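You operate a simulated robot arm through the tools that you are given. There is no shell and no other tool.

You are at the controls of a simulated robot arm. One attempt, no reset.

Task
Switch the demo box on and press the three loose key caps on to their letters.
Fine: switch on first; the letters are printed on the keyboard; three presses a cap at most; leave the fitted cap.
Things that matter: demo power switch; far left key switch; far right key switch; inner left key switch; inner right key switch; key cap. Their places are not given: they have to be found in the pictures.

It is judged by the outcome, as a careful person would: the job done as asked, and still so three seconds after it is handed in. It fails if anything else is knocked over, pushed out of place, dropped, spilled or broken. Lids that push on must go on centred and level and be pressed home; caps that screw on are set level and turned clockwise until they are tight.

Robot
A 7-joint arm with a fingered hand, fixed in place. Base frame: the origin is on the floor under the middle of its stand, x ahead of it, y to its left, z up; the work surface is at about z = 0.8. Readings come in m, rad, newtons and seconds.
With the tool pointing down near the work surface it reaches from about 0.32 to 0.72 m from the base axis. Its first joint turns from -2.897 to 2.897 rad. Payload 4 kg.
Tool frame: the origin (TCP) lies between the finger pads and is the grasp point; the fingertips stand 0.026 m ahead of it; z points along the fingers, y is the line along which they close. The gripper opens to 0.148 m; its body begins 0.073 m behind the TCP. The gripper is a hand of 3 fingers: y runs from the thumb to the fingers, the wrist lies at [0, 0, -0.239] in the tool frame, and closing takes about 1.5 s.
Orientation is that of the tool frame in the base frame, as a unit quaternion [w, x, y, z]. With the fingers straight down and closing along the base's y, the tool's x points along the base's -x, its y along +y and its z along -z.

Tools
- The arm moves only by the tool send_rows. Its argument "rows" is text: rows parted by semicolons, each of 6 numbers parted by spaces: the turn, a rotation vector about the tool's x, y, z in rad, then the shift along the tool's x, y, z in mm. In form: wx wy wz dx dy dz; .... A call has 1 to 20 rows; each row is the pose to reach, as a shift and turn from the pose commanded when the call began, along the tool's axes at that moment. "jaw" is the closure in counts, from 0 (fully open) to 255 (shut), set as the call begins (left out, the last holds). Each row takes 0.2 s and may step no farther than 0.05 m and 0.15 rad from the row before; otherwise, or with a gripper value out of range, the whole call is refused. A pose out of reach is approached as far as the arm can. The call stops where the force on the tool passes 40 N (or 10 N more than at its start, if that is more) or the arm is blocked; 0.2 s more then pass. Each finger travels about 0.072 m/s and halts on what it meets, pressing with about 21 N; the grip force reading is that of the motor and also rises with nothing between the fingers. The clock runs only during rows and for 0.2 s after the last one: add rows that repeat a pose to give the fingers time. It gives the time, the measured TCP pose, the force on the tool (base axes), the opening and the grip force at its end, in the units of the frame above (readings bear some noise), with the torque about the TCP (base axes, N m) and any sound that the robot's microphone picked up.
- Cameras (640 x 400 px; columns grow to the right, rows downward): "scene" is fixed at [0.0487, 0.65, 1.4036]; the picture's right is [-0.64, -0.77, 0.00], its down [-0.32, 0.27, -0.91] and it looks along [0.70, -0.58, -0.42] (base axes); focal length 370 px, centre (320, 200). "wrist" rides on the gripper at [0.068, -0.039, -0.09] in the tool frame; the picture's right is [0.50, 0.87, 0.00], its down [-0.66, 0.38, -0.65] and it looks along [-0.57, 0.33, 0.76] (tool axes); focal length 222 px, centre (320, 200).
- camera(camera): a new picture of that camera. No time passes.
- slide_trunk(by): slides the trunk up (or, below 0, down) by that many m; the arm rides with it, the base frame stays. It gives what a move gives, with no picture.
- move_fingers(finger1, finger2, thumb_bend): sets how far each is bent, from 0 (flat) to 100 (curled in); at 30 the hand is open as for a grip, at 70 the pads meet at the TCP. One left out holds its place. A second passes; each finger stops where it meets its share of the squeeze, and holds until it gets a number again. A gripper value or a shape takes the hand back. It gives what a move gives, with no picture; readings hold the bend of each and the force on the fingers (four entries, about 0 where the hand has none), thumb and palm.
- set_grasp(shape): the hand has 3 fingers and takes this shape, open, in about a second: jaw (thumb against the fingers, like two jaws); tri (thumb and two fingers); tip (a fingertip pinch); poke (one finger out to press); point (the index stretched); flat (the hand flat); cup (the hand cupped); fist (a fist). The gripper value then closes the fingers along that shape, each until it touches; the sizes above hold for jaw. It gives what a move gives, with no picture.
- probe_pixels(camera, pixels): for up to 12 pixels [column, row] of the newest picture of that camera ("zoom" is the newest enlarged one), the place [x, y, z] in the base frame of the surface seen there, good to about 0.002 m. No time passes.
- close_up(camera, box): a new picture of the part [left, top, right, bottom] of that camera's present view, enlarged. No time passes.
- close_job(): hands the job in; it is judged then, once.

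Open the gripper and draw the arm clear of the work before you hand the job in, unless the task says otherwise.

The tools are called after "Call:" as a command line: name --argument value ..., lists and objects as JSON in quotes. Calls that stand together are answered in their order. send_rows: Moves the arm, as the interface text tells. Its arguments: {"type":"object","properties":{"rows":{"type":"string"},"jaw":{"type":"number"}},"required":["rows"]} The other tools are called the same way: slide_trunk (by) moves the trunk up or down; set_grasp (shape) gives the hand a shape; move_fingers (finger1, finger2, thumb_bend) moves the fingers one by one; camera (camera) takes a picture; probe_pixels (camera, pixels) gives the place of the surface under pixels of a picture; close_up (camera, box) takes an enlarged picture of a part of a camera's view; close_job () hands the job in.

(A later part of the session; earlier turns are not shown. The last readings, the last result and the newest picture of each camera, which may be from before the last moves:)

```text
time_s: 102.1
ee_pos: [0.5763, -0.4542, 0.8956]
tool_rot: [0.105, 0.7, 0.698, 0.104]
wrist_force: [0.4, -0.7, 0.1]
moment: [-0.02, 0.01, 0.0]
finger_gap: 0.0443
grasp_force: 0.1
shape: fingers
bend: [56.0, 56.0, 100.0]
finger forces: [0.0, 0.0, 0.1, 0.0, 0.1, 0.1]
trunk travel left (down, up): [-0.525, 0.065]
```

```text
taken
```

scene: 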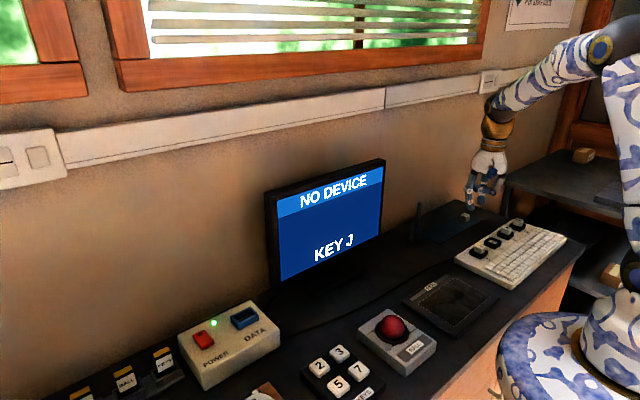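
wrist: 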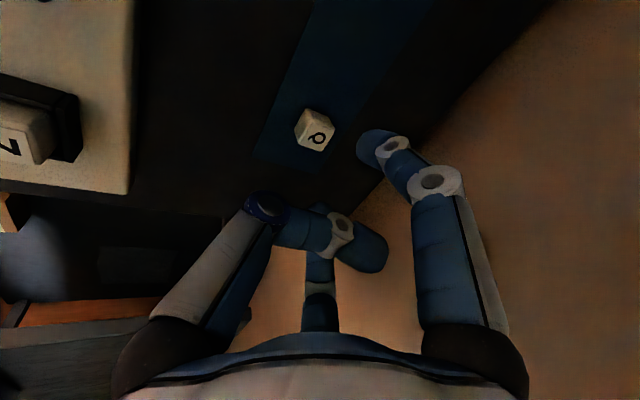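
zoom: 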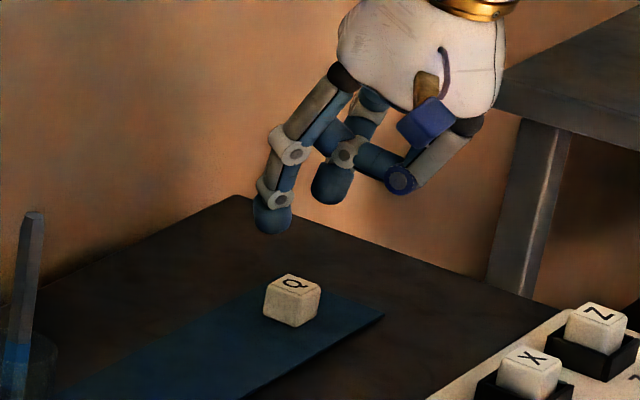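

Reached without warnings. I probe both tips and Q's top for alignment.

Call:
close_up --camera "scene" --box '[445, 185, 485, 225]'

Call:
probe_pixels --camera "zoom" --pixels '[[250, 180], [250, 155], [270, 180], [225, 175], [385, 95], [385, 70], [405, 90], [290, 340], [265, 325], [340, 345], [300, 370], [240, 345]]'

Call:
close_up --camera "wrist" --box '[260, 80, 420, 230]'

```text
10.00 times, centred on (465, 205) of scene
```

zoom: 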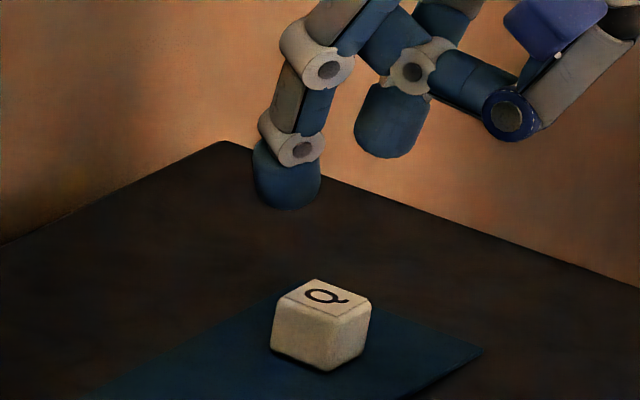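

```text
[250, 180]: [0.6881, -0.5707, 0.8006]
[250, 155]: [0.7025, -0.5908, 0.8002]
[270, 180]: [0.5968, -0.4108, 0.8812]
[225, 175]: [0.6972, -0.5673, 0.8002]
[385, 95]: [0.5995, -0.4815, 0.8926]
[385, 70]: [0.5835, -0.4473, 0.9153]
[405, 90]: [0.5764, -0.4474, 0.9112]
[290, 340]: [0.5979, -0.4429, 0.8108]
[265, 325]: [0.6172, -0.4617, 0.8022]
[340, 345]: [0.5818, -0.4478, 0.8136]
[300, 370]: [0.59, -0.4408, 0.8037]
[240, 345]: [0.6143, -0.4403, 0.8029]
```

```text
2.67 times, centred on (340, 155) of wrist
```

zoom: 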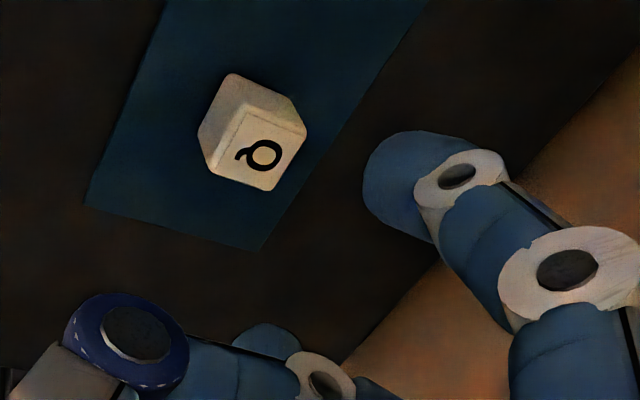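

Probing the tip ends more precisely.

Call:
close_up --camera "scene" --box '[445, 185, 485, 225]'

Call:
probe_pixels --camera "zoom" --pixels '[[288, 190], [288, 204], [265, 190], [312, 190], [385, 140], [385, 152], [365, 140], [408, 140], [320, 297], [310, 282], [345, 298], [325, 312]]'

```text
10.00 times, centred on (465, 205) of scene
```

zoom: 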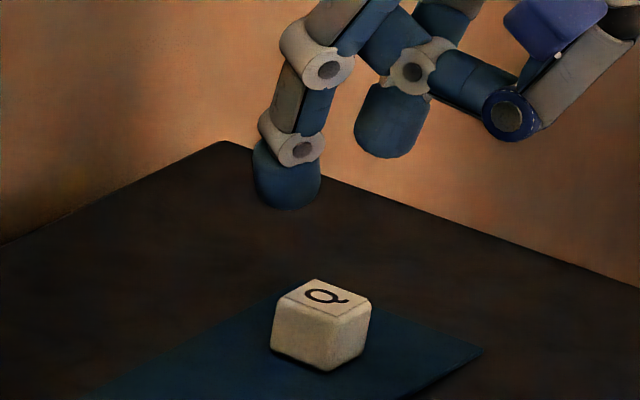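

```text
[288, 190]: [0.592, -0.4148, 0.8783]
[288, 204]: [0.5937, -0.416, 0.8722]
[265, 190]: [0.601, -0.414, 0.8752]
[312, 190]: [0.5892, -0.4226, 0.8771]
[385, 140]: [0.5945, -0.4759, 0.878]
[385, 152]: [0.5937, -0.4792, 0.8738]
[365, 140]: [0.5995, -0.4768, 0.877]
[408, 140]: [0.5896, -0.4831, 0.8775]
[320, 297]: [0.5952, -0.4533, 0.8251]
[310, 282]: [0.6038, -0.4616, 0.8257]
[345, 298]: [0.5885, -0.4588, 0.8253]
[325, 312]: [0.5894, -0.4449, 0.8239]
```

Alignment looks right (cap centre (0.595,-0.4535), tips straddling it). I descend 50 mm first and check.

Call:
send_rows --rows "0 0 0 0 -5.8 19.1; 0 0 0 0 -10.2 33.5; 0 0 0 0 -14.6 47.8; 0 0 0 0 -14.6 47.8"

Call:
close_up --camera "scene" --box '[445, 195, 485, 225]'

Call:
close_up --camera "wrist" --box '[260, 80, 420, 230]'

```text
time_s: 103.1
ee_pos: [0.5743, -0.4544, 0.846]
tool_rot: [0.105, 0.7, 0.698, 0.105]
wrist_force: [-0.2, -0.4, -0.5]
moment: [0.03, -0.01, 0.0]
finger_gap: 0.0444
grasp_force: 0.0
shape: fingers
bend: [56.0, 56.0, 100.0]
finger forces: [0.0, 0.0, 0.1, 0.0, 0.1, 0.1]
trunk travel left (down, up): [-0.525, 0.065]
```

```text
13.33 times, centred on (465, 210) of scene
```

zoom: 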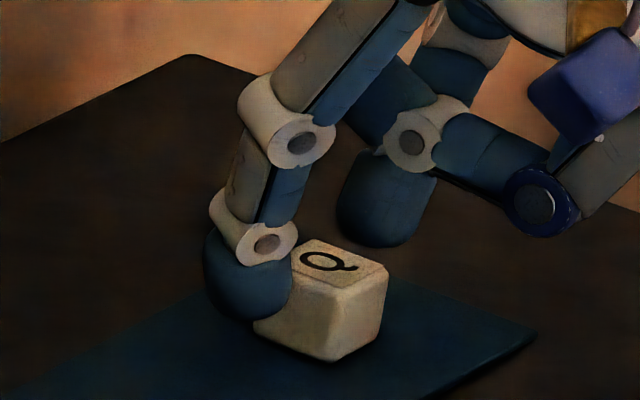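

```text
2.67 times, centred on (340, 155) of wrist
```

zoom: 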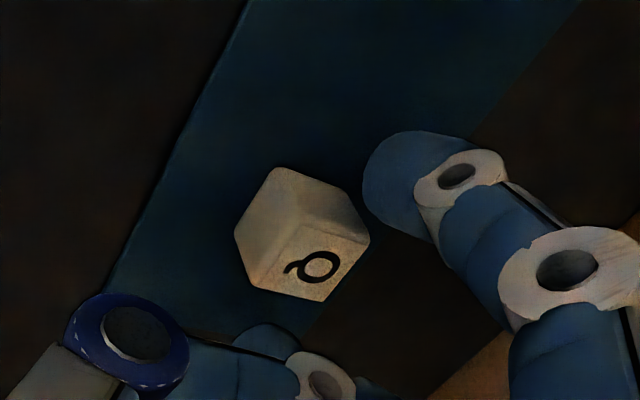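

The fingers straddle Q. I lower another 14 mm and close the two fingers on it.

Call:
send_rows --rows "0 0 0 0 -2 6.7; 0 0 0 0 -4.1 13.4; 0 0 0 0 -4.1 13.4"

Call:
close_up --camera "scene" --box '[445, 198, 485, 228]'

Call:
probe_pixels --camera "zoom" --pixels '[[240, 325], [240, 310], [385, 245], [385, 235], [330, 225], [340, 320]]'

```text
time_s: 103.9
ee_pos: [0.5751, -0.4564, 0.8327]
tool_rot: [0.105, 0.7, 0.699, 0.105]
wrist_force: [0.5, 0.5, 0.1]
moment: [0.03, -0.01, 0.02]
finger_gap: 0.0443
grasp_force: 0.0
shape: fingers
bend: [56.0, 56.0, 100.0]
finger forces: [0.0, 0.0, 0.0, 0.0, 0.0, 0.0]
trunk travel left (down, up): [-0.525, 0.065]
```

```text
13.33 times, centred on (465, 213) of scene
```

zoom: 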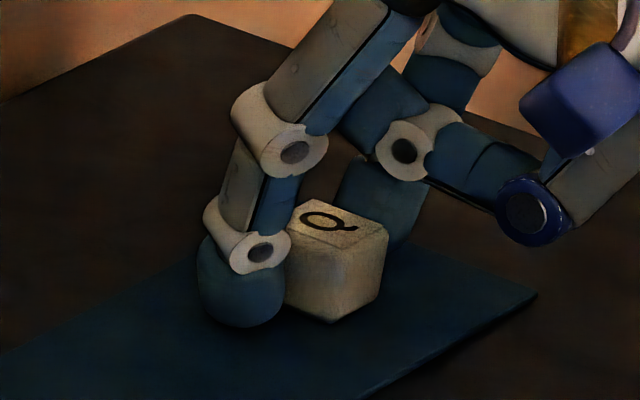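

```text
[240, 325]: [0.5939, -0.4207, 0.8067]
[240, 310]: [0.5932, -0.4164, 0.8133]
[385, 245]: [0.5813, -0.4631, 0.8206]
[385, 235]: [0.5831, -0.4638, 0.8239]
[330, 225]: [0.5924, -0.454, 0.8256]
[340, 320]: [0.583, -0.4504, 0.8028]
```

Tip bottoms are ≈3 mm above the mat. I close fingers 1 and 2 on the cap, keeping the thumb curled.

Call:
move_fingers --finger1 75 --finger2 75

Call:
close_up --camera "scene" --box '[445, 198, 485, 228]'

Call:
close_up --camera "wrist" --box '[260, 100, 420, 230]'

```text
time_s: 104.9
ee_pos: [0.5754, -0.4574, 0.8331]
tool_rot: [0.104, 0.7, 0.698, 0.104]
wrist_force: [-0.7, 0.7, 0.0]
moment: [0.03, -0.01, -0.01]
finger_gap: 0.0409
grasp_force: 9.1
shape: fingers
bend: [64.0, 65.0, 100.0]
finger forces: [9.1, 9.1, 0.0, 0.0, 0.2, 0.1]
trunk travel left (down, up): [-0.525, 0.065]
```

```text
13.33 times, centred on (465, 213) of scene
```

zoom: 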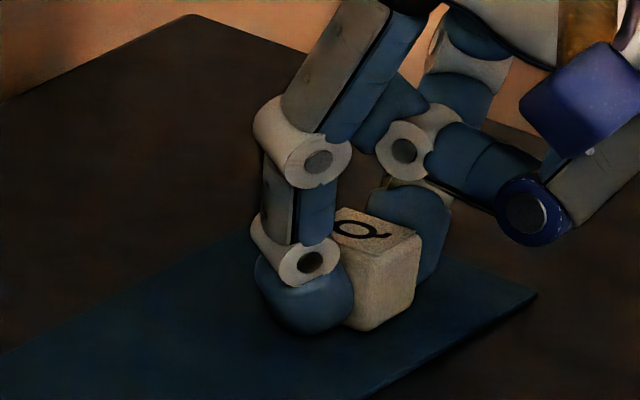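

```text
3.08 times, centred on (340, 165) of wrist
```

zoom: 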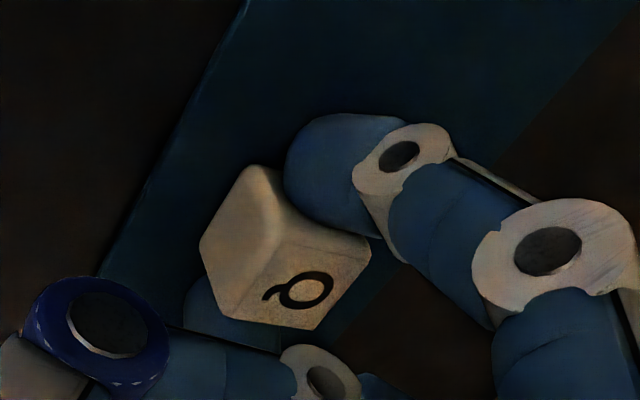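

Q is pinched (9 N each) and already slid a little towards the robot. I lift 4 mm and carry it about 105 mm in +y along the mat.

Call:
send_rows --rows "0 0 0 0 1.2 -3.8; 0 0 0 0 1.2 -3.8; 0 0 0 26 0 -4.2; 0 0 0 52 -1.2 -4.5; 0 0 0 79 -2.4 -4.9; 0 0 0 105 -3.6 -5.3; 0 0 0 105 -3.6 -5.3"

Call:
close_up --camera "scene" --box '[420, 200, 470, 240]'

Call:
close_up --camera "wrist" --box '[260, 100, 420, 230]'

```text
time_s: 106.5
ee_pos: [0.5739, -0.3517, 0.8375]
tool_rot: [0.104, 0.7, 0.699, 0.104]
wrist_force: [0.5, 0.3, 0.6]
moment: [-0.06, -0.01, 0.03]
finger_gap: 0.0408
grasp_force: 9.6
shape: fingers
bend: [64.0, 65.0, 100.0]
finger forces: [9.0, 9.1, 0.0, 0.1, 0.0, 0.0]
trunk travel left (down, up): [-0.525, 0.065]
```

```text
10.00 times, centred on (445, 220) of scene
```

zoom: 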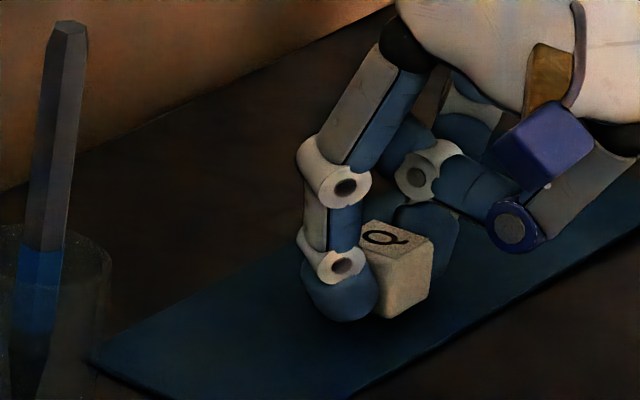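

```text
3.08 times, centred on (340, 165) of wrist
```

zoom: 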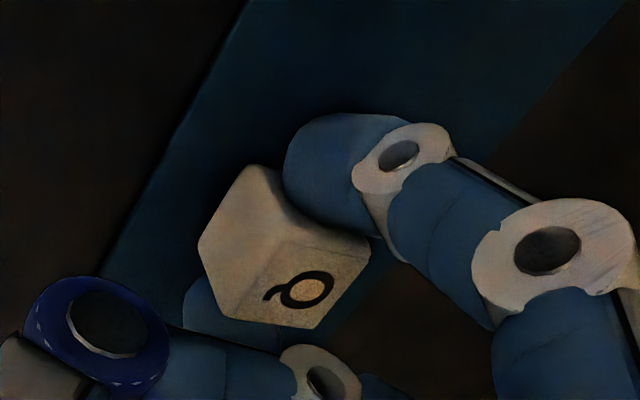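

Q hangs securely. I probe its position and the mat below before setting it down.

Call:
close_up --camera "scene" --box '[425, 205, 465, 235]'

Call:
probe_pixels --camera "zoom" --pixels '[[385, 240], [425, 243], [388, 262], [365, 245], [370, 230], [375, 320], [420, 300], [350, 350], [300, 340], [330, 375]]'

```text
13.33 times, centred on (445, 220) of scene
```

zoom: 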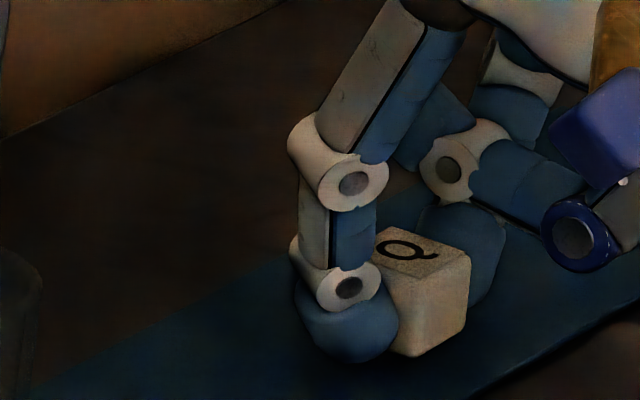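

```text
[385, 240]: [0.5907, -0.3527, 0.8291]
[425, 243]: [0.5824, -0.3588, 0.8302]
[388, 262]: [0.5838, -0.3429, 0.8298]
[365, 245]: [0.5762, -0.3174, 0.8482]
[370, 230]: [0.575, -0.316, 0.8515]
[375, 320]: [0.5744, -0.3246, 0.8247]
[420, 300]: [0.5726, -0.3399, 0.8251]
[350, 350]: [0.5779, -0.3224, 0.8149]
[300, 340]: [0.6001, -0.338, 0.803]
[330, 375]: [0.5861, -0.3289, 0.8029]
```

Q is level, centre about (0.583,-0.351), bottom ≈4.5 mm above the mat. I lower it 4.3 mm and open the two fingers.

Call:
send_rows --rows "0 0 0 0 -0.6 2; 0 0 0 0 -1.25 4.1; 0 0 0 0 -1.25 4.1"

Call:
move_fingers --finger1 55 --finger2 55

Call:
close_up --camera "scene" --box '[425, 205, 465, 235]'

Call:
close_up --camera "wrist" --box '[260, 100, 420, 230]'

```text
time_s: 107.3
ee_pos: [0.5724, -0.3512, 0.8326]
tool_rot: [0.105, 0.7, 0.699, 0.104]
wrist_force: [0.0, -0.4, 0.7]
moment: [-0.03, 0.0, -0.03]
finger_gap: 0.0406
grasp_force: 8.6
shape: fingers
bend: [64.0, 65.0, 100.0]
finger forces: [9.1, 9.2, 0.0, 0.0, 0.0, 0.1]
trunk travel left (down, up): [-0.525, 0.065]
```

```text
time_s: 108.3
ee_pos: [0.5726, -0.3532, 0.8327]
tool_rot: [0.105, 0.7, 0.699, 0.105]
wrist_force: [0.3, 0.3, 0.4]
moment: [0.0, 0.01, -0.02]
finger_gap: 0.0452
grasp_force: 0.0
shape: fingers
bend: [55.0, 55.0, 100.0]
finger forces: [0.1, 0.1, 0.0, 0.1, 0.0, 0.1]
trunk travel left (down, up): [-0.525, 0.065]
```

```text
13.33 times, centred on (445, 220) of scene
```

zoom: 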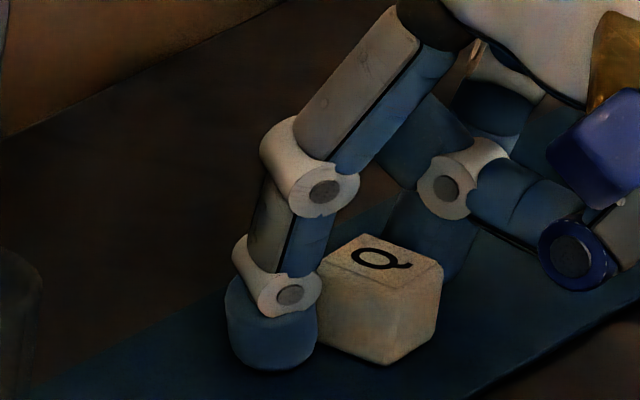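

```text
3.08 times, centred on (340, 165) of wrist
```

zoom: 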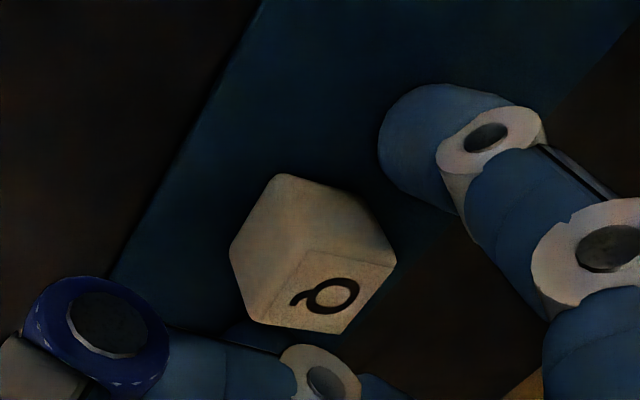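

Q stands level on the mat within easy reach. I raise 55 mm, remove the tilt and return to jaw shape, half open.

Call:
send_rows --rows "0 0 0 0 5.8 -19.1; 0 0 0 0 16 -52.6; 0.1 0 0 0 16 -52.6; 0.2 0 0 0 16 -52.6; 0.2967 0 0 0 16 -52.6; 0.2967 0 0 0 16 -52.6"

Call:
set_grasp --shape "jaw"

Call:
send_rows --rows "0 0 0 0 0 0; 0 0 0 0 0 0; 0 0 0 0 0 0; 0 0 0 0 0 0; 0 0 0 0 0 0; 0 0 0 0 0 0" --jaw 150

Call:
close_up --camera "scene" --box '[430, 205, 470, 235]'

Call:
close_up --camera "wrist" --box '[240, 80, 420, 200]'

```text
time_s: 109.7
ee_pos: [0.5719, -0.349, 0.8863]
tool_rot: [-0.001, 0.708, 0.706, 0.0]
wrist_force: [0.3, -0.4, -0.3]
moment: [-0.03, -0.01, 0.01]
finger_gap: 0.0453
grasp_force: 0.0
shape: fingers
bend: [55.0, 55.0, 100.0]
finger forces: [0.0, 0.0, 0.0, 0.0, 0.0, 0.0]
trunk travel left (down, up): [-0.525, 0.065]
```

```text
time_s: 110.6
ee_pos: [0.5721, -0.35, 0.8873]
tool_rot: [0.0, 0.708, 0.706, 0.0]
wrist_force: [0.1, 0.6, -0.4]
moment: [0.0, 0.01, -0.03]
finger_gap: 0.1482
grasp_force: 0.0
shape: jaw
bend: [30.0, 30.0, 30.0]
finger forces: [0.1, 0.0, 0.0, 0.0, 0.0, 0.1]
trunk travel left (down, up): [-0.525, 0.065]
```

```text
time_s: 112.0
ee_pos: [0.5721, -0.3504, 0.886]
tool_rot: [0.0, 0.708, 0.706, 0.0]
wrist_force: [0.1, -0.7, -0.1]
moment: [-0.02, 0.04, -0.01]
finger_gap: 0.0614
grasp_force: 0.1
shape: jaw
bend: [77.0, 77.0, 70.0]
finger forces: [0.1, 0.1, 0.1, 0.0, 0.0, 0.1]
trunk travel left (down, up): [-0.525, 0.065]
```

```text
13.33 times, centred on (450, 220) of scene
```

zoom: 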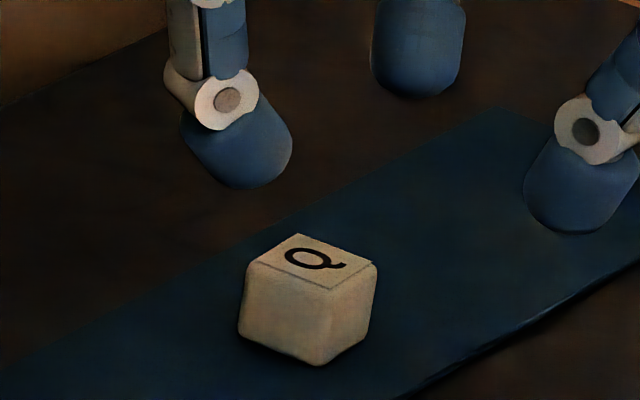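

```text
3.33 times, centred on (330, 140) of wrist
```

zoom: 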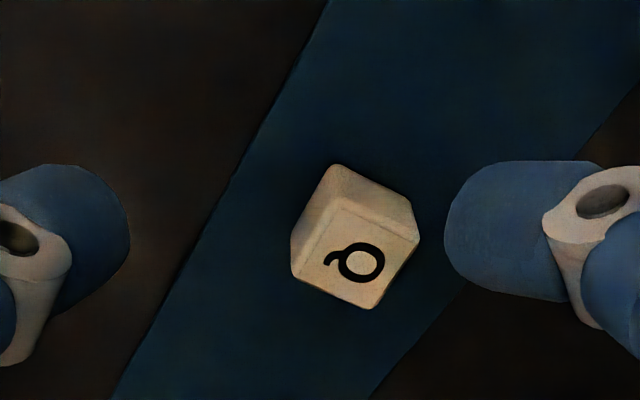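

I measure Q's new centre and yaw from both cameras.

Call:
probe_pixels --camera "zoom" --pixels '[[336, 210], [413, 240], [368, 303], [296, 268], [355, 258]]'

Call:
close_up --camera "scene" --box '[430, 208, 460, 232]'

Call:
probe_pixels --camera "zoom" --pixels '[[350, 235], [445, 272], [392, 305], [288, 268], [370, 268], [318, 252], [398, 254], [418, 288], [340, 286]]'

```text
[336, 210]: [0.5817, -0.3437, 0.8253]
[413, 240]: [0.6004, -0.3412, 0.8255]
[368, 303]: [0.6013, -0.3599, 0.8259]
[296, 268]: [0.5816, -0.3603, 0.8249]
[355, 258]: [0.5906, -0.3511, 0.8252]
```

```text
16.00 times, centred on (445, 220) of scene
```

zoom: 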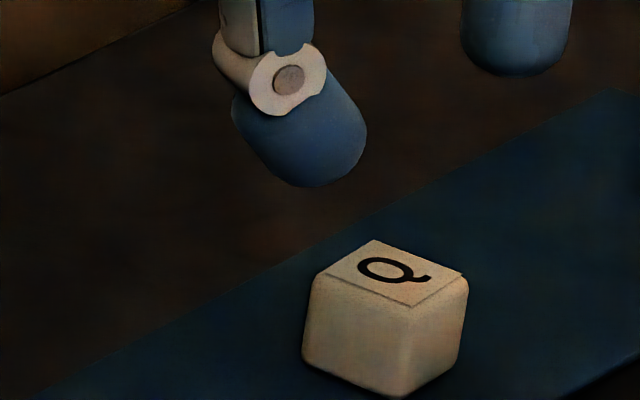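

```text
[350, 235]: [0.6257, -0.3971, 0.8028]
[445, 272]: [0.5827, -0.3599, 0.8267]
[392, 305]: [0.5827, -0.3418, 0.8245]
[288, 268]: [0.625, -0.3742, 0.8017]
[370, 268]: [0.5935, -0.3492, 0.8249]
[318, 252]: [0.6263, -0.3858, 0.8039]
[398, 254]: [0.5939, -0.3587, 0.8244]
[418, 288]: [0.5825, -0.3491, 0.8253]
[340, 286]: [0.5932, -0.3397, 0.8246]
```

Q is now at about (0.592,-0.350), nearly square. I move 18 mm in +x and descend to the grip height with the vertical hand.

Call:
send_rows --rows "0 0 0 0 18 0; 0 0 0 0 18 20; 0 0 0 0 18 38; 0 0 0 0 18 49.5; 0 0 0 0 18 49.5"

Call:
close_up --camera "scene" --box '[428, 203, 468, 233]'

Call:
close_up --camera "wrist" --box '[240, 120, 420, 240]'

```text
time_s: 113.2
ee_pos: [0.5909, -0.3512, 0.8379]
tool_rot: [0.001, 0.708, 0.706, 0.001]
wrist_force: [0.0, 0.2, 0.4]
moment: [0.0, -0.01, 0.0]
finger_gap: 0.0615
grasp_force: 0.1
shape: jaw
bend: [77.0, 77.0, 70.0]
finger forces: [0.1, 0.1, 0.0, 0.1, 0.0, 0.1]
trunk travel left (down, up): [-0.525, 0.065]
```

```text
13.33 times, centred on (448, 218) of scene
```

zoom: 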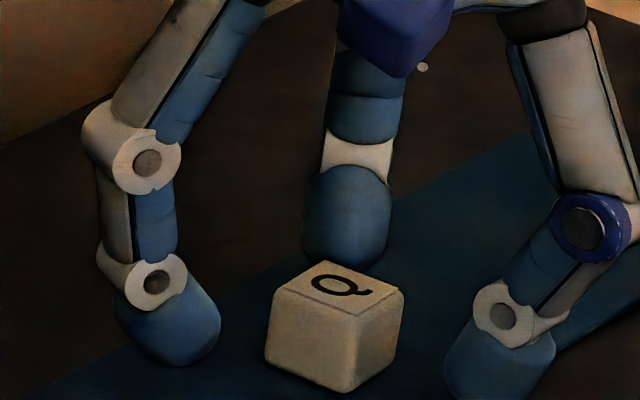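

```text
3.33 times, centred on (330, 180) of wrist
```

zoom: 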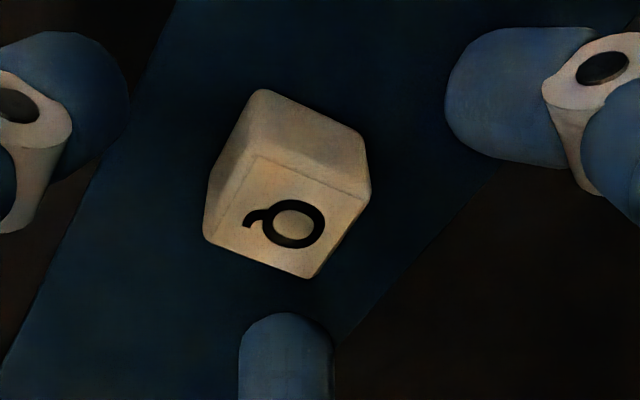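

Well centred. I lower 1 mm, close and lift 40 mm.

Call:
send_rows --rows "0 0 0 0 0 1; 0 0 0 0 0 1; 0 0 0 0 0 1; 0 0 0 0 0 1; 0 0 0 0 0 1; 0 0 0 0 0 1; 0 0 0 0 0 1; 0 0 0 0 0 1" --jaw 255

Call:
send_rows --rows "0 0 0 0 0 -5; 0 0 0 0 -4 -20; 0 0 0 0 -12 -40; 0 0 0 0 -12 -40"

Call:
close_up --camera "scene" --box '[430, 195, 470, 225]'

Call:
close_up --camera "wrist" --box '[240, 130, 420, 250]'

```text
time_s: 115.0
ee_pos: [0.59, -0.3505, 0.8367]
tool_rot: [0.0, 0.708, 0.707, 0.001]
wrist_force: [0.7, 0.6, -0.3]
moment: [0.0, 0.0, -0.03]
finger_gap: 0.0212
grasp_force: 20.6
shape: jaw
bend: [75.0, 75.0, 70.0]
finger forces: [16.2, 17.0, 0.0, 0.0, 17.9, 0.0]
trunk travel left (down, up): [-0.525, 0.065]
```

```text
time_s: 116.0
ee_pos: [0.5798, -0.3495, 0.8773]
tool_rot: [0.0, 0.708, 0.706, -0.001]
wrist_force: [0.7, 0.4, -0.1]
moment: [0.03, 0.03, 0.0]
finger_gap: 0.0216
grasp_force: 21.1
shape: jaw
bend: [75.0, 75.0, 70.0]
finger forces: [16.2, 16.9, 0.0, 0.0, 17.8, 0.1]
trunk travel left (down, up): [-0.525, 0.065]
```

```text
13.33 times, centred on (450, 210) of scene
```

zoom: 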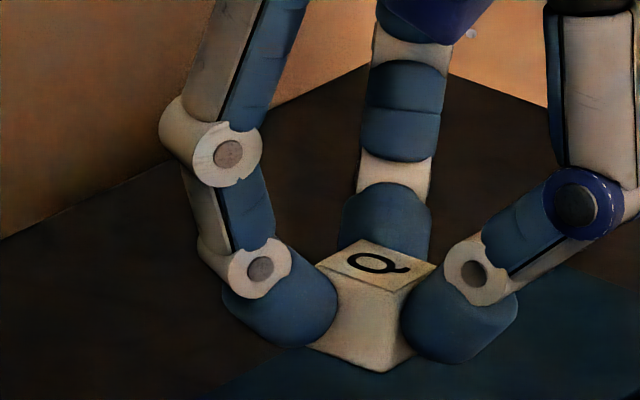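

```text
3.33 times, centred on (330, 190) of wrist
```

zoom: 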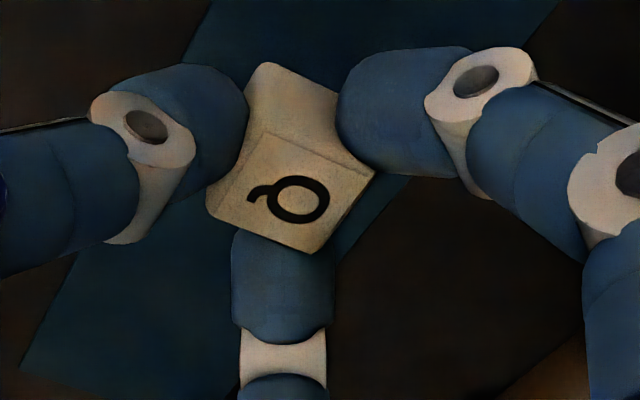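

Q is held. I probe its top corners and edges.

Call:
close_up --camera "scene" --box '[436, 203, 472, 230]'

Call:
probe_pixels --camera "zoom" --pixels '[[315, 153], [385, 186], [330, 208], [262, 178], [325, 180], [290, 163], [350, 168], [358, 198], [298, 193]]'

```text
14.81 times, centred on (454, 216) of scene
```

zoom: 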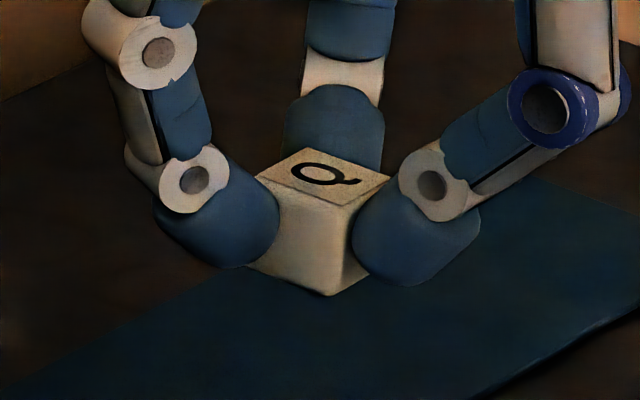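

```text
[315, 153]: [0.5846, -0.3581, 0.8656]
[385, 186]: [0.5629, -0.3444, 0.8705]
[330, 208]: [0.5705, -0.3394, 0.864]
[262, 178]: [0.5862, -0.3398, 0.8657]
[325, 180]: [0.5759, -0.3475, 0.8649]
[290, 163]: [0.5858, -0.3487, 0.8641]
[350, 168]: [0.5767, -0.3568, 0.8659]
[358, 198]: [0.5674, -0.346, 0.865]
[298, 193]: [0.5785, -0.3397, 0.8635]
```

Q's centre in hand is (0.5766,-0.3486), square. I raise 30 mm and carry it over the inner left switch at (0.439,-0.3392).

Call:
send_rows --rows "0 0 0 0 0 -30; 0 0 0 2.4 -34.4 -30; 0 0 0 4.7 -68.8 -30; 0 0 0 7 -103.2 -30; 0 0 0 9.4 -137.6 -30; 0 0 0 9.4 -137.6 -30; 0 0 0 9.4 -137.6 -15; 0 0 0 9.4 -137.6 -2; 0 0 0 9.4 -137.6 -2"

Call:
close_up --camera "scene" --box '[478, 217, 518, 247]'

Call:
close_up --camera "wrist" --box '[240, 130, 420, 250]'

```text
time_s: 118.0
ee_pos: [0.4392, -0.341, 0.88]
tool_rot: [0.001, 0.707, 0.707, 0.0]
wrist_force: [-0.3, -0.6, 0.1]
moment: [-0.02, 0.02, -0.01]
finger_gap: 0.0212
grasp_force: 21.1
shape: jaw
bend: [75.0, 75.0, 70.0]
finger forces: [16.1, 17.0, 0.0, 0.0, 17.6, 0.1]
trunk travel left (down, up): [-0.525, 0.065]
```

```text
13.33 times, centred on (498, 232) of scene
```

zoom: 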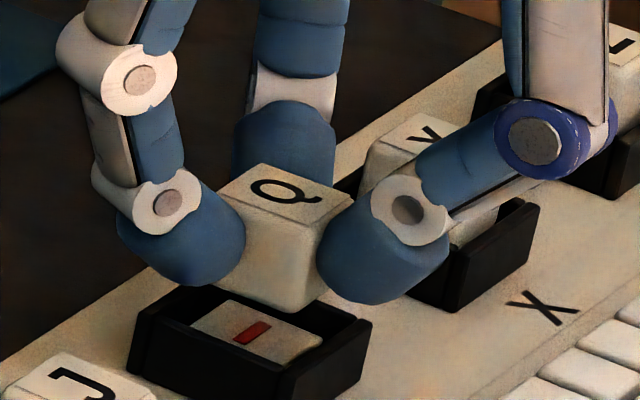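

```text
3.33 times, centred on (330, 190) of wrist
```

zoom: 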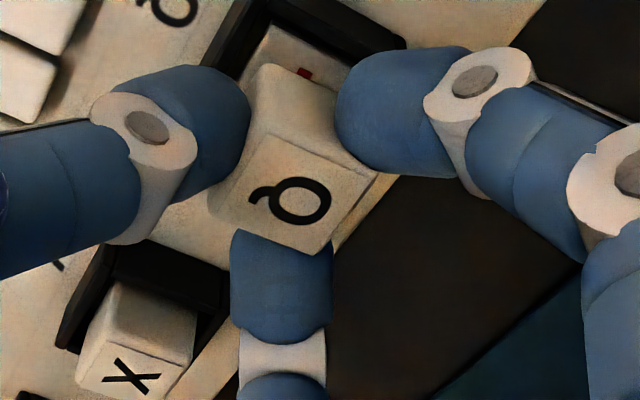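

I probe Q's top edges here to compute the final correction.

Call:
close_up --camera "scene" --box '[478, 217, 518, 247]'

Call:
probe_pixels --camera "zoom" --pixels '[[265, 166], [345, 196], [305, 222], [225, 191], [285, 193], [245, 179], [308, 182], [325, 208], [265, 206], [140, 305], [290, 370], [250, 333]]'

```text
13.33 times, centred on (498, 232) of scene
```

zoom: 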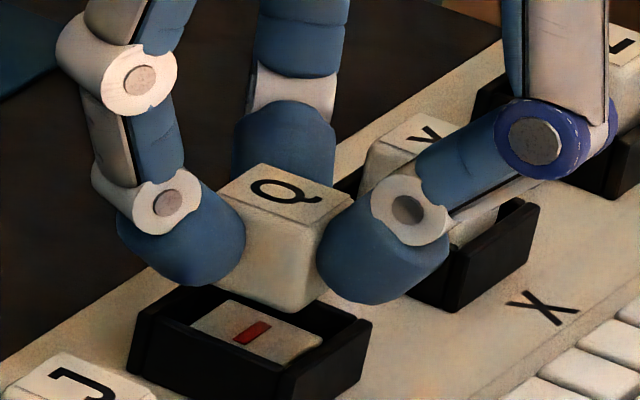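

```text
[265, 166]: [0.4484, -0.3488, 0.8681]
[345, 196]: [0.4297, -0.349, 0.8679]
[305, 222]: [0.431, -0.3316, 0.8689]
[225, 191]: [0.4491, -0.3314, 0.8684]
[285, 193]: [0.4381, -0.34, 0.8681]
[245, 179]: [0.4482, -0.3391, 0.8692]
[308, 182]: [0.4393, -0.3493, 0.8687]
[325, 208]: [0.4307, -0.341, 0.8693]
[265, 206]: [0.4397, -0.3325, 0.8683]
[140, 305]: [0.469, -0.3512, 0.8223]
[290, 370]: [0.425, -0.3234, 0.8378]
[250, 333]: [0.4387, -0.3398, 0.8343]
```

Q centre (0.4396,-0.3402), level; switch mark (0.4387,-0.3398). I trim +0.8 mm in y, −0.4 mm in x, and lower 11.5 mm.

Call:
send_rows --rows "0 0 0 0.8 -0.4 0; 0 0 0 0.8 -0.4 4; 0 0 0 0.8 -0.4 8; 0 0 0 0.8 -0.4 10; 0 0 0 0.8 -0.4 11.5; 0 0 0 0.8 -0.4 11.5"

Call:
close_up --camera "scene" --box '[481, 220, 513, 246]'

Call:
probe_pixels --camera "zoom" --pixels '[[225, 190], [297, 193], [315, 225], [245, 222], [272, 207]]'

```text
time_s: 119.4
ee_pos: [0.441, -0.3384, 0.8668]
tool_rot: [0.0, 0.707, 0.707, 0.0]
wrist_force: [-0.2, 0.6, -0.3]
moment: [0.0, 0.01, -0.03]
finger_gap: 0.0212
grasp_force: 21.0
shape: jaw
bend: [75.0, 75.0, 70.0]
finger forces: [16.2, 17.0, 0.0, 0.0, 17.5, 0.0]
trunk travel left (down, up): [-0.525, 0.065]
```

```text
15.38 times, centred on (497, 233) of scene
```

zoom: 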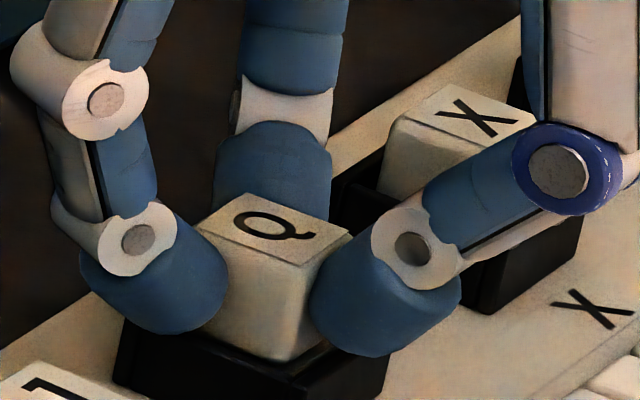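

```text
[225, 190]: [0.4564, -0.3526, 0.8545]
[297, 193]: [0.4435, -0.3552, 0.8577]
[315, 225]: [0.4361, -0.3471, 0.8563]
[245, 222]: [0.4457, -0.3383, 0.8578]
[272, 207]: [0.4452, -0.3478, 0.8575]
```

Probing the actual edge midpoints of the sticker.

Call:
probe_pixels --camera "zoom" --pixels '[[226, 213], [294, 216], [322, 246], [252, 242], [274, 229], [248, 197], [343, 235], [300, 258], [206, 227]]'

Call:
close_up --camera "wrist" --box '[240, 130, 420, 250]'

```text
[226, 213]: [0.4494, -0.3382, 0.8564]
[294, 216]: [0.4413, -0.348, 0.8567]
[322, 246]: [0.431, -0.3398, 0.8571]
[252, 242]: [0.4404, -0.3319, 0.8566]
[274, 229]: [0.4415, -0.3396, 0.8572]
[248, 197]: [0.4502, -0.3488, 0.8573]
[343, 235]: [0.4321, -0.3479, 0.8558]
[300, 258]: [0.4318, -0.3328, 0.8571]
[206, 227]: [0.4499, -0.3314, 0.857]
```

```text
3.33 times, centred on (330, 190) of wrist
```

zoom: 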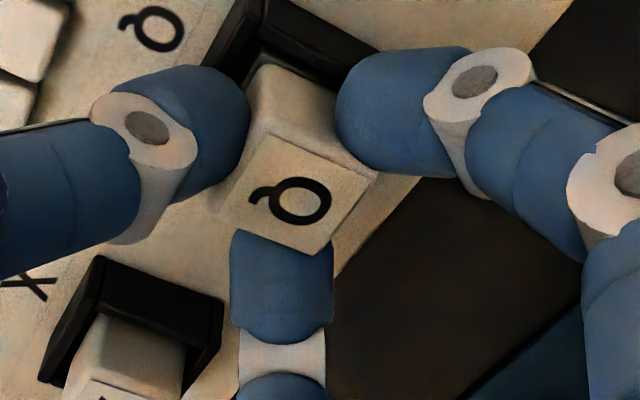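

Centre ≈(0.440,-0.3398). I trim −1.8/+0.4 mm (allowing for the usual release nudge), lower 1.3 mm and open.

Call:
send_rows --rows "0 0 0 0.4 -1.8 0; 0 0 0 0.4 -1.8 0.7; 0 0 0 0.4 -1.8 1.3; 0 0 0 0.4 -1.8 1.3"

Call:
send_rows --rows "0 0 0 0 0 0; 0 0 0 0 0 0; 0 0 0 0 0 0; 0 0 0 0 0 0; 0 0 0 0 0 0; 0 0 0 0 0 0" --jaw 175

Call:
close_up --camera "scene" --box '[481, 220, 513, 246]'

Call:
close_up --camera "wrist" --box '[250, 120, 410, 230]'

```text
time_s: 120.4
ee_pos: [0.4375, -0.3383, 0.8671]
tool_rot: [0.0, 0.707, 0.707, 0.0]
wrist_force: [0.6, 0.1, -0.4]
moment: [-0.01, -0.02, -0.02]
finger_gap: 0.0214
grasp_force: 21.2
shape: jaw
bend: [75.0, 75.0, 70.0]
finger forces: [16.2, 17.0, 0.0, 0.0, 17.4, 0.0]
trunk travel left (down, up): [-0.525, 0.065]
```

```text
time_s: 121.8
ee_pos: [0.4372, -0.34, 0.8667]
tool_rot: [0.0, 0.708, 0.706, 0.0]
wrist_force: [0.4, 0.0, 0.3]
moment: [0.01, -0.03, -0.01]
finger_gap: 0.0461
grasp_force: 0.1
shape: jaw
bend: [77.0, 77.0, 70.0]
finger forces: [0.1, 0.0, 0.0, 0.0, 0.1, 0.0]
trunk travel left (down, up): [-0.525, 0.065]
```

```text
15.38 times, centred on (497, 233) of scene
```

zoom: 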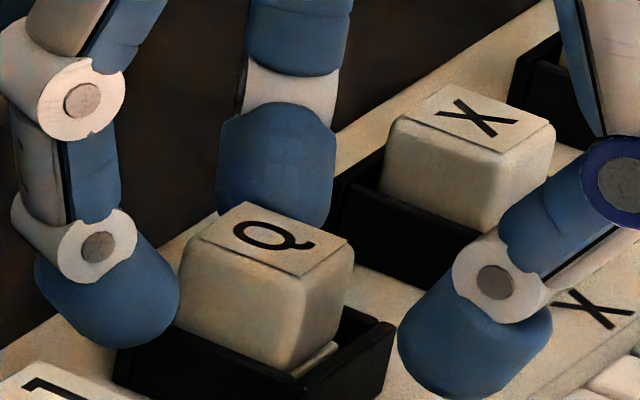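

```text
3.64 times, centred on (330, 175) of wrist
```

zoom: 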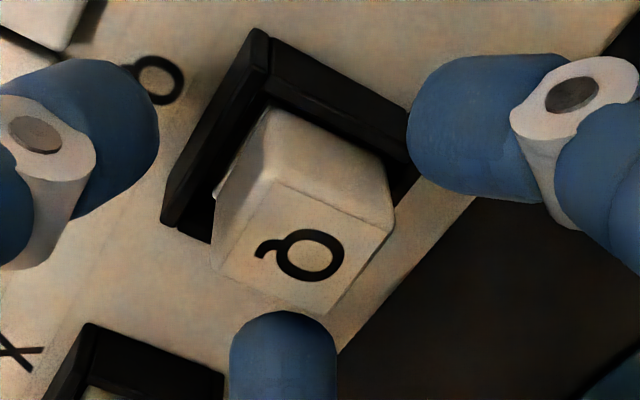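

Q is on the stem; a very thin strip is visible at one corner on the −x side. I measure its edges.

Call:
close_up --camera "scene" --box '[484, 226, 508, 246]'

Call:
probe_pixels --camera "zoom" --pixels '[[265, 167], [360, 205], [312, 233], [212, 200], [285, 200], [238, 182], [312, 185], [337, 219], [262, 217], [345, 315], [330, 325]]'

```text
16.00 times, centred on (496, 236) of scene
```

zoom: 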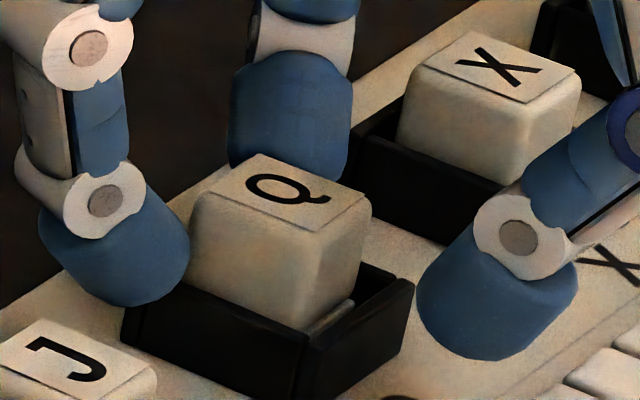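

```text
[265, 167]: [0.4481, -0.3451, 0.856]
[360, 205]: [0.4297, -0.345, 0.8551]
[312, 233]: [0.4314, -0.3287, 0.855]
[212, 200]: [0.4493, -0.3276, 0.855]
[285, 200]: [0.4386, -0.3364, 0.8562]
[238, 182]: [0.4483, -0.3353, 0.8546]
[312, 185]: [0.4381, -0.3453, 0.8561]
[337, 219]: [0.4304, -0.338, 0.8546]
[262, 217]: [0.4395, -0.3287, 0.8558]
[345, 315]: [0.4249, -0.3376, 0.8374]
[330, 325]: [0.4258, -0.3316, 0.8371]
```

Q's centre is (0.4396,-0.3366): about 2.5 mm too far in +y. I regrip (hand centred on it), lift slightly and measure.

Call:
send_rows --rows "0 0 0 2.5 0 0; 0 0 0 2.5 0 0; 0 0 0 2.5 0 0; 0 0 0 2.5 0 0; 0 0 0 2.5 0 0; 0 0 0 2.5 0 0; 0 0 0 2.5 0 -1; 0 0 0 2.5 0 -1.5; 0 0 0 2.5 0 -1.5" --jaw 255

Call:
close_up --camera "scene" --box '[484, 226, 508, 246]'

Call:
probe_pixels --camera "zoom" --pixels '[[258, 155], [350, 193], [305, 222], [208, 188], [280, 188], [232, 170], [305, 173], [328, 207], [257, 206]]'

```text
time_s: 123.8
ee_pos: [0.4392, -0.3366, 0.8686]
tool_rot: [0.0, 0.708, 0.706, 0.0]
wrist_force: [0.4, 0.7, -0.1]
moment: [-0.01, -0.03, 0.01]
finger_gap: 0.019
grasp_force: 21.5
shape: jaw
bend: [75.0, 75.0, 70.0]
finger forces: [16.3, 17.0, 0.0, 0.0, 17.8, 0.1]
trunk travel left (down, up): [-0.525, 0.065]
```

```text
16.00 times, centred on (496, 236) of scene
```

zoom: 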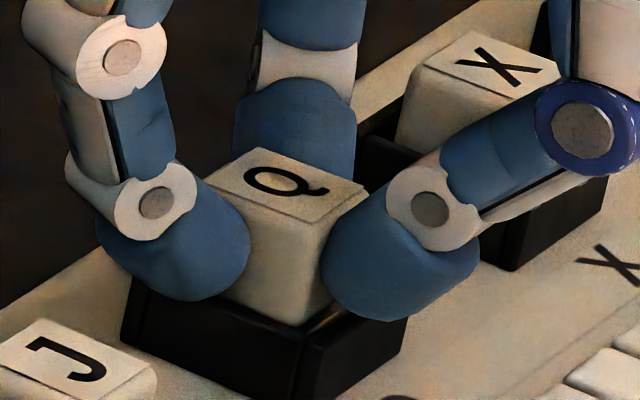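

```text
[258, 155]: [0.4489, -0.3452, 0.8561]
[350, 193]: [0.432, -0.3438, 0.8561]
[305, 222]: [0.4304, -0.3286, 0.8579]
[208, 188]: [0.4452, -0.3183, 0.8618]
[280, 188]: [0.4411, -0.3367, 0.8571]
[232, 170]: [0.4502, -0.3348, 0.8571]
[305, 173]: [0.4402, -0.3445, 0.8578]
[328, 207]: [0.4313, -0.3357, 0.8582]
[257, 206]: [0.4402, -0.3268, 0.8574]
```

In hand Q reads (0.4402,-0.3362). I shift −1.6 mm in x and −2.8 mm in y, set it down and open gently in two stages.

Call:
send_rows --rows "0 0 0 -1.4 -0.8 -0.3; 0 0 0 -2.8 -1.6 -0.3; 0 0 0 -2.8 -1.6 0.6; 0 0 0 -2.8 -1.6 1.4; 0 0 0 -2.8 -1.6 2; 0 0 0 -2.8 -1.6 2"

Call:
close_up --camera "scene" --box '[484, 226, 508, 246]'

Call:
probe_pixels --camera "zoom" --pixels '[[250, 185], [322, 188], [345, 222], [275, 221], [298, 203], [275, 170], [368, 208], [322, 237], [225, 203]]'

```text
time_s: 125.2
ee_pos: [0.4363, -0.3398, 0.8652]
tool_rot: [0.0, 0.708, 0.707, 0.0]
wrist_force: [-1.0, 0.6, 0.9]
moment: [0.0, 0.01, -0.02]
finger_gap: 0.019
grasp_force: 21.0
shape: jaw
bend: [75.0, 75.0, 70.0]
finger forces: [16.5, 16.9, 0.0, 0.1, 17.9, 0.1]
trunk travel left (down, up): [-0.525, 0.065]
```

```text
16.00 times, centred on (496, 236) of scene
```

zoom: 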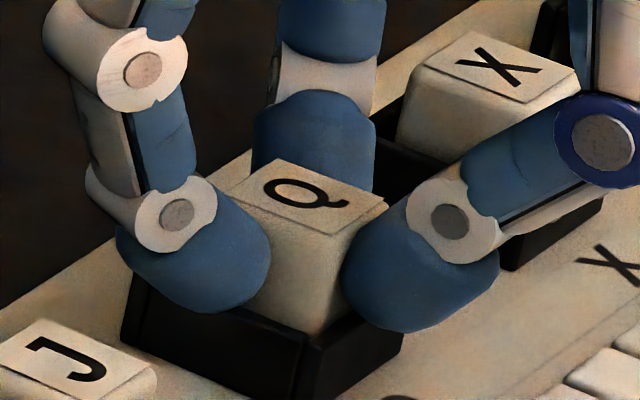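

```text
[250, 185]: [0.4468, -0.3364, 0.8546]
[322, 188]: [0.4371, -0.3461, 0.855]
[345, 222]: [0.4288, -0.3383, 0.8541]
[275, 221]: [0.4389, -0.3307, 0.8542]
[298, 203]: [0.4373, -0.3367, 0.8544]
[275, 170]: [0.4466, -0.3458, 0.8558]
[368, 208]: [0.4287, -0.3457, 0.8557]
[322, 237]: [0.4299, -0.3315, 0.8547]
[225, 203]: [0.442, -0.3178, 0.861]
```

In hand: (0.4378,-0.3384), touching the stem. I open the fingers now.

Call:
send_rows --rows "0 0 0 0 0 0; 0 0 0 0 0 0; 0 0 0 0 0 0; 0 0 0 0 0 0; 0 0 0 0 0 0; 0 0 0 0 0 0" --jaw 175

Call:
close_up --camera "scene" --box '[484, 226, 508, 246]'

Call:
probe_pixels --camera "zoom" --pixels '[[265, 172], [360, 210], [312, 238], [215, 205], [285, 205], [240, 187], [312, 190], [337, 224], [262, 222]]'

Call:
close_up --camera "wrist" --box '[250, 120, 410, 230]'

```text
time_s: 126.6
ee_pos: [0.4354, -0.3408, 0.8641]
tool_rot: [0.0, 0.707, 0.707, 0.0]
wrist_force: [-0.2, 0.4, -0.9]
moment: [0.01, 0.04, 0.01]
finger_gap: 0.0461
grasp_force: 0.0
shape: jaw
bend: [77.0, 77.0, 70.0]
finger forces: [0.0, 0.1, 0.0, 0.0, 0.0, 0.0]
trunk travel left (down, up): [-0.525, 0.065]
```

```text
16.00 times, centred on (496, 236) of scene
```

zoom: 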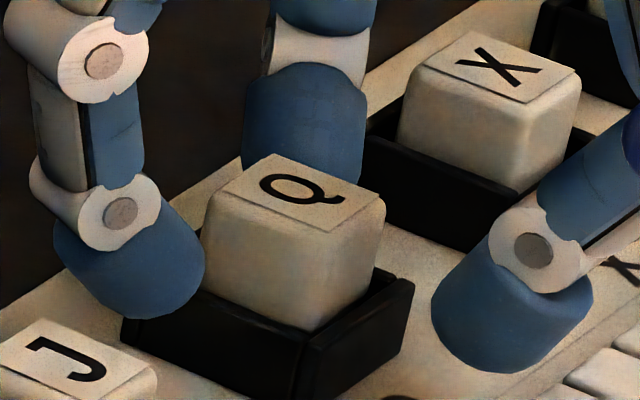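

```text
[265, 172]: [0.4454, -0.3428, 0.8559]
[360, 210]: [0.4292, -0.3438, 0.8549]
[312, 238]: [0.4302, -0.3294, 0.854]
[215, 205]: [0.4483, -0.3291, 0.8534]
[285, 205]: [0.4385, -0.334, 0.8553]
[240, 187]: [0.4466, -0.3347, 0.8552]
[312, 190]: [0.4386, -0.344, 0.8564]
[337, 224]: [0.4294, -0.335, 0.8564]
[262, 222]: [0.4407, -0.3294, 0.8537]
```

```text
3.64 times, centred on (330, 175) of wrist
```

zoom: 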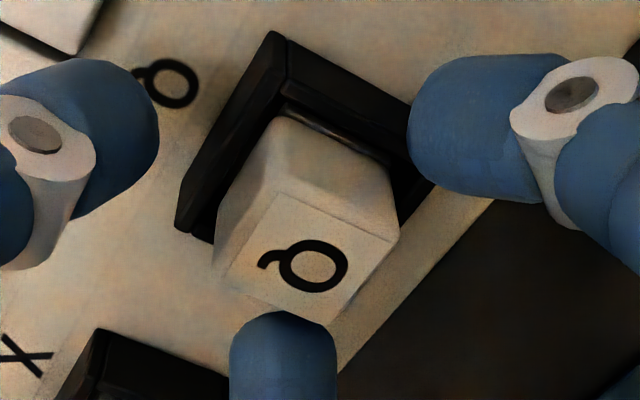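

Q now looks well centred. I probe the exact edge midpoints once more.

Call:
close_up --camera "scene" --box '[484, 226, 508, 246]'

Call:
probe_pixels --camera "zoom" --pixels '[[253, 178], [328, 178], [351, 211], [276, 213], [284, 159], [374, 195], [328, 228], [226, 198], [300, 194]]'

```text
16.00 times, centred on (496, 236) of scene
```

zoom: 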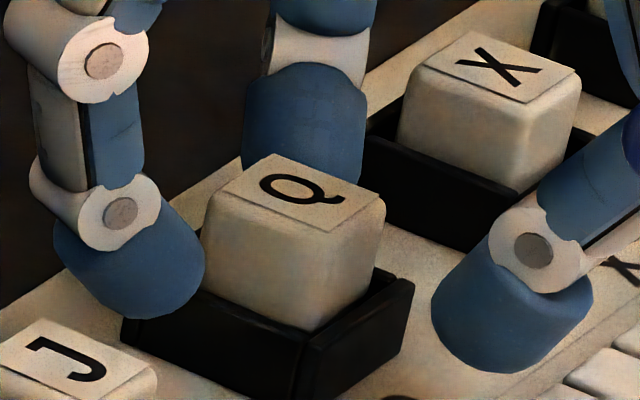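

```text
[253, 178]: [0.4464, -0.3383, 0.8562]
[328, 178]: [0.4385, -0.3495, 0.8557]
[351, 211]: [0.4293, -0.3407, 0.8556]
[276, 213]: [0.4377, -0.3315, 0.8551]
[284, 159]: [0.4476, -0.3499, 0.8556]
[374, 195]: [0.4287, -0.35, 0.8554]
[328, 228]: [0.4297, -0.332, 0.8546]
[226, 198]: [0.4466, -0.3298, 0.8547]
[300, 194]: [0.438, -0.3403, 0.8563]
```

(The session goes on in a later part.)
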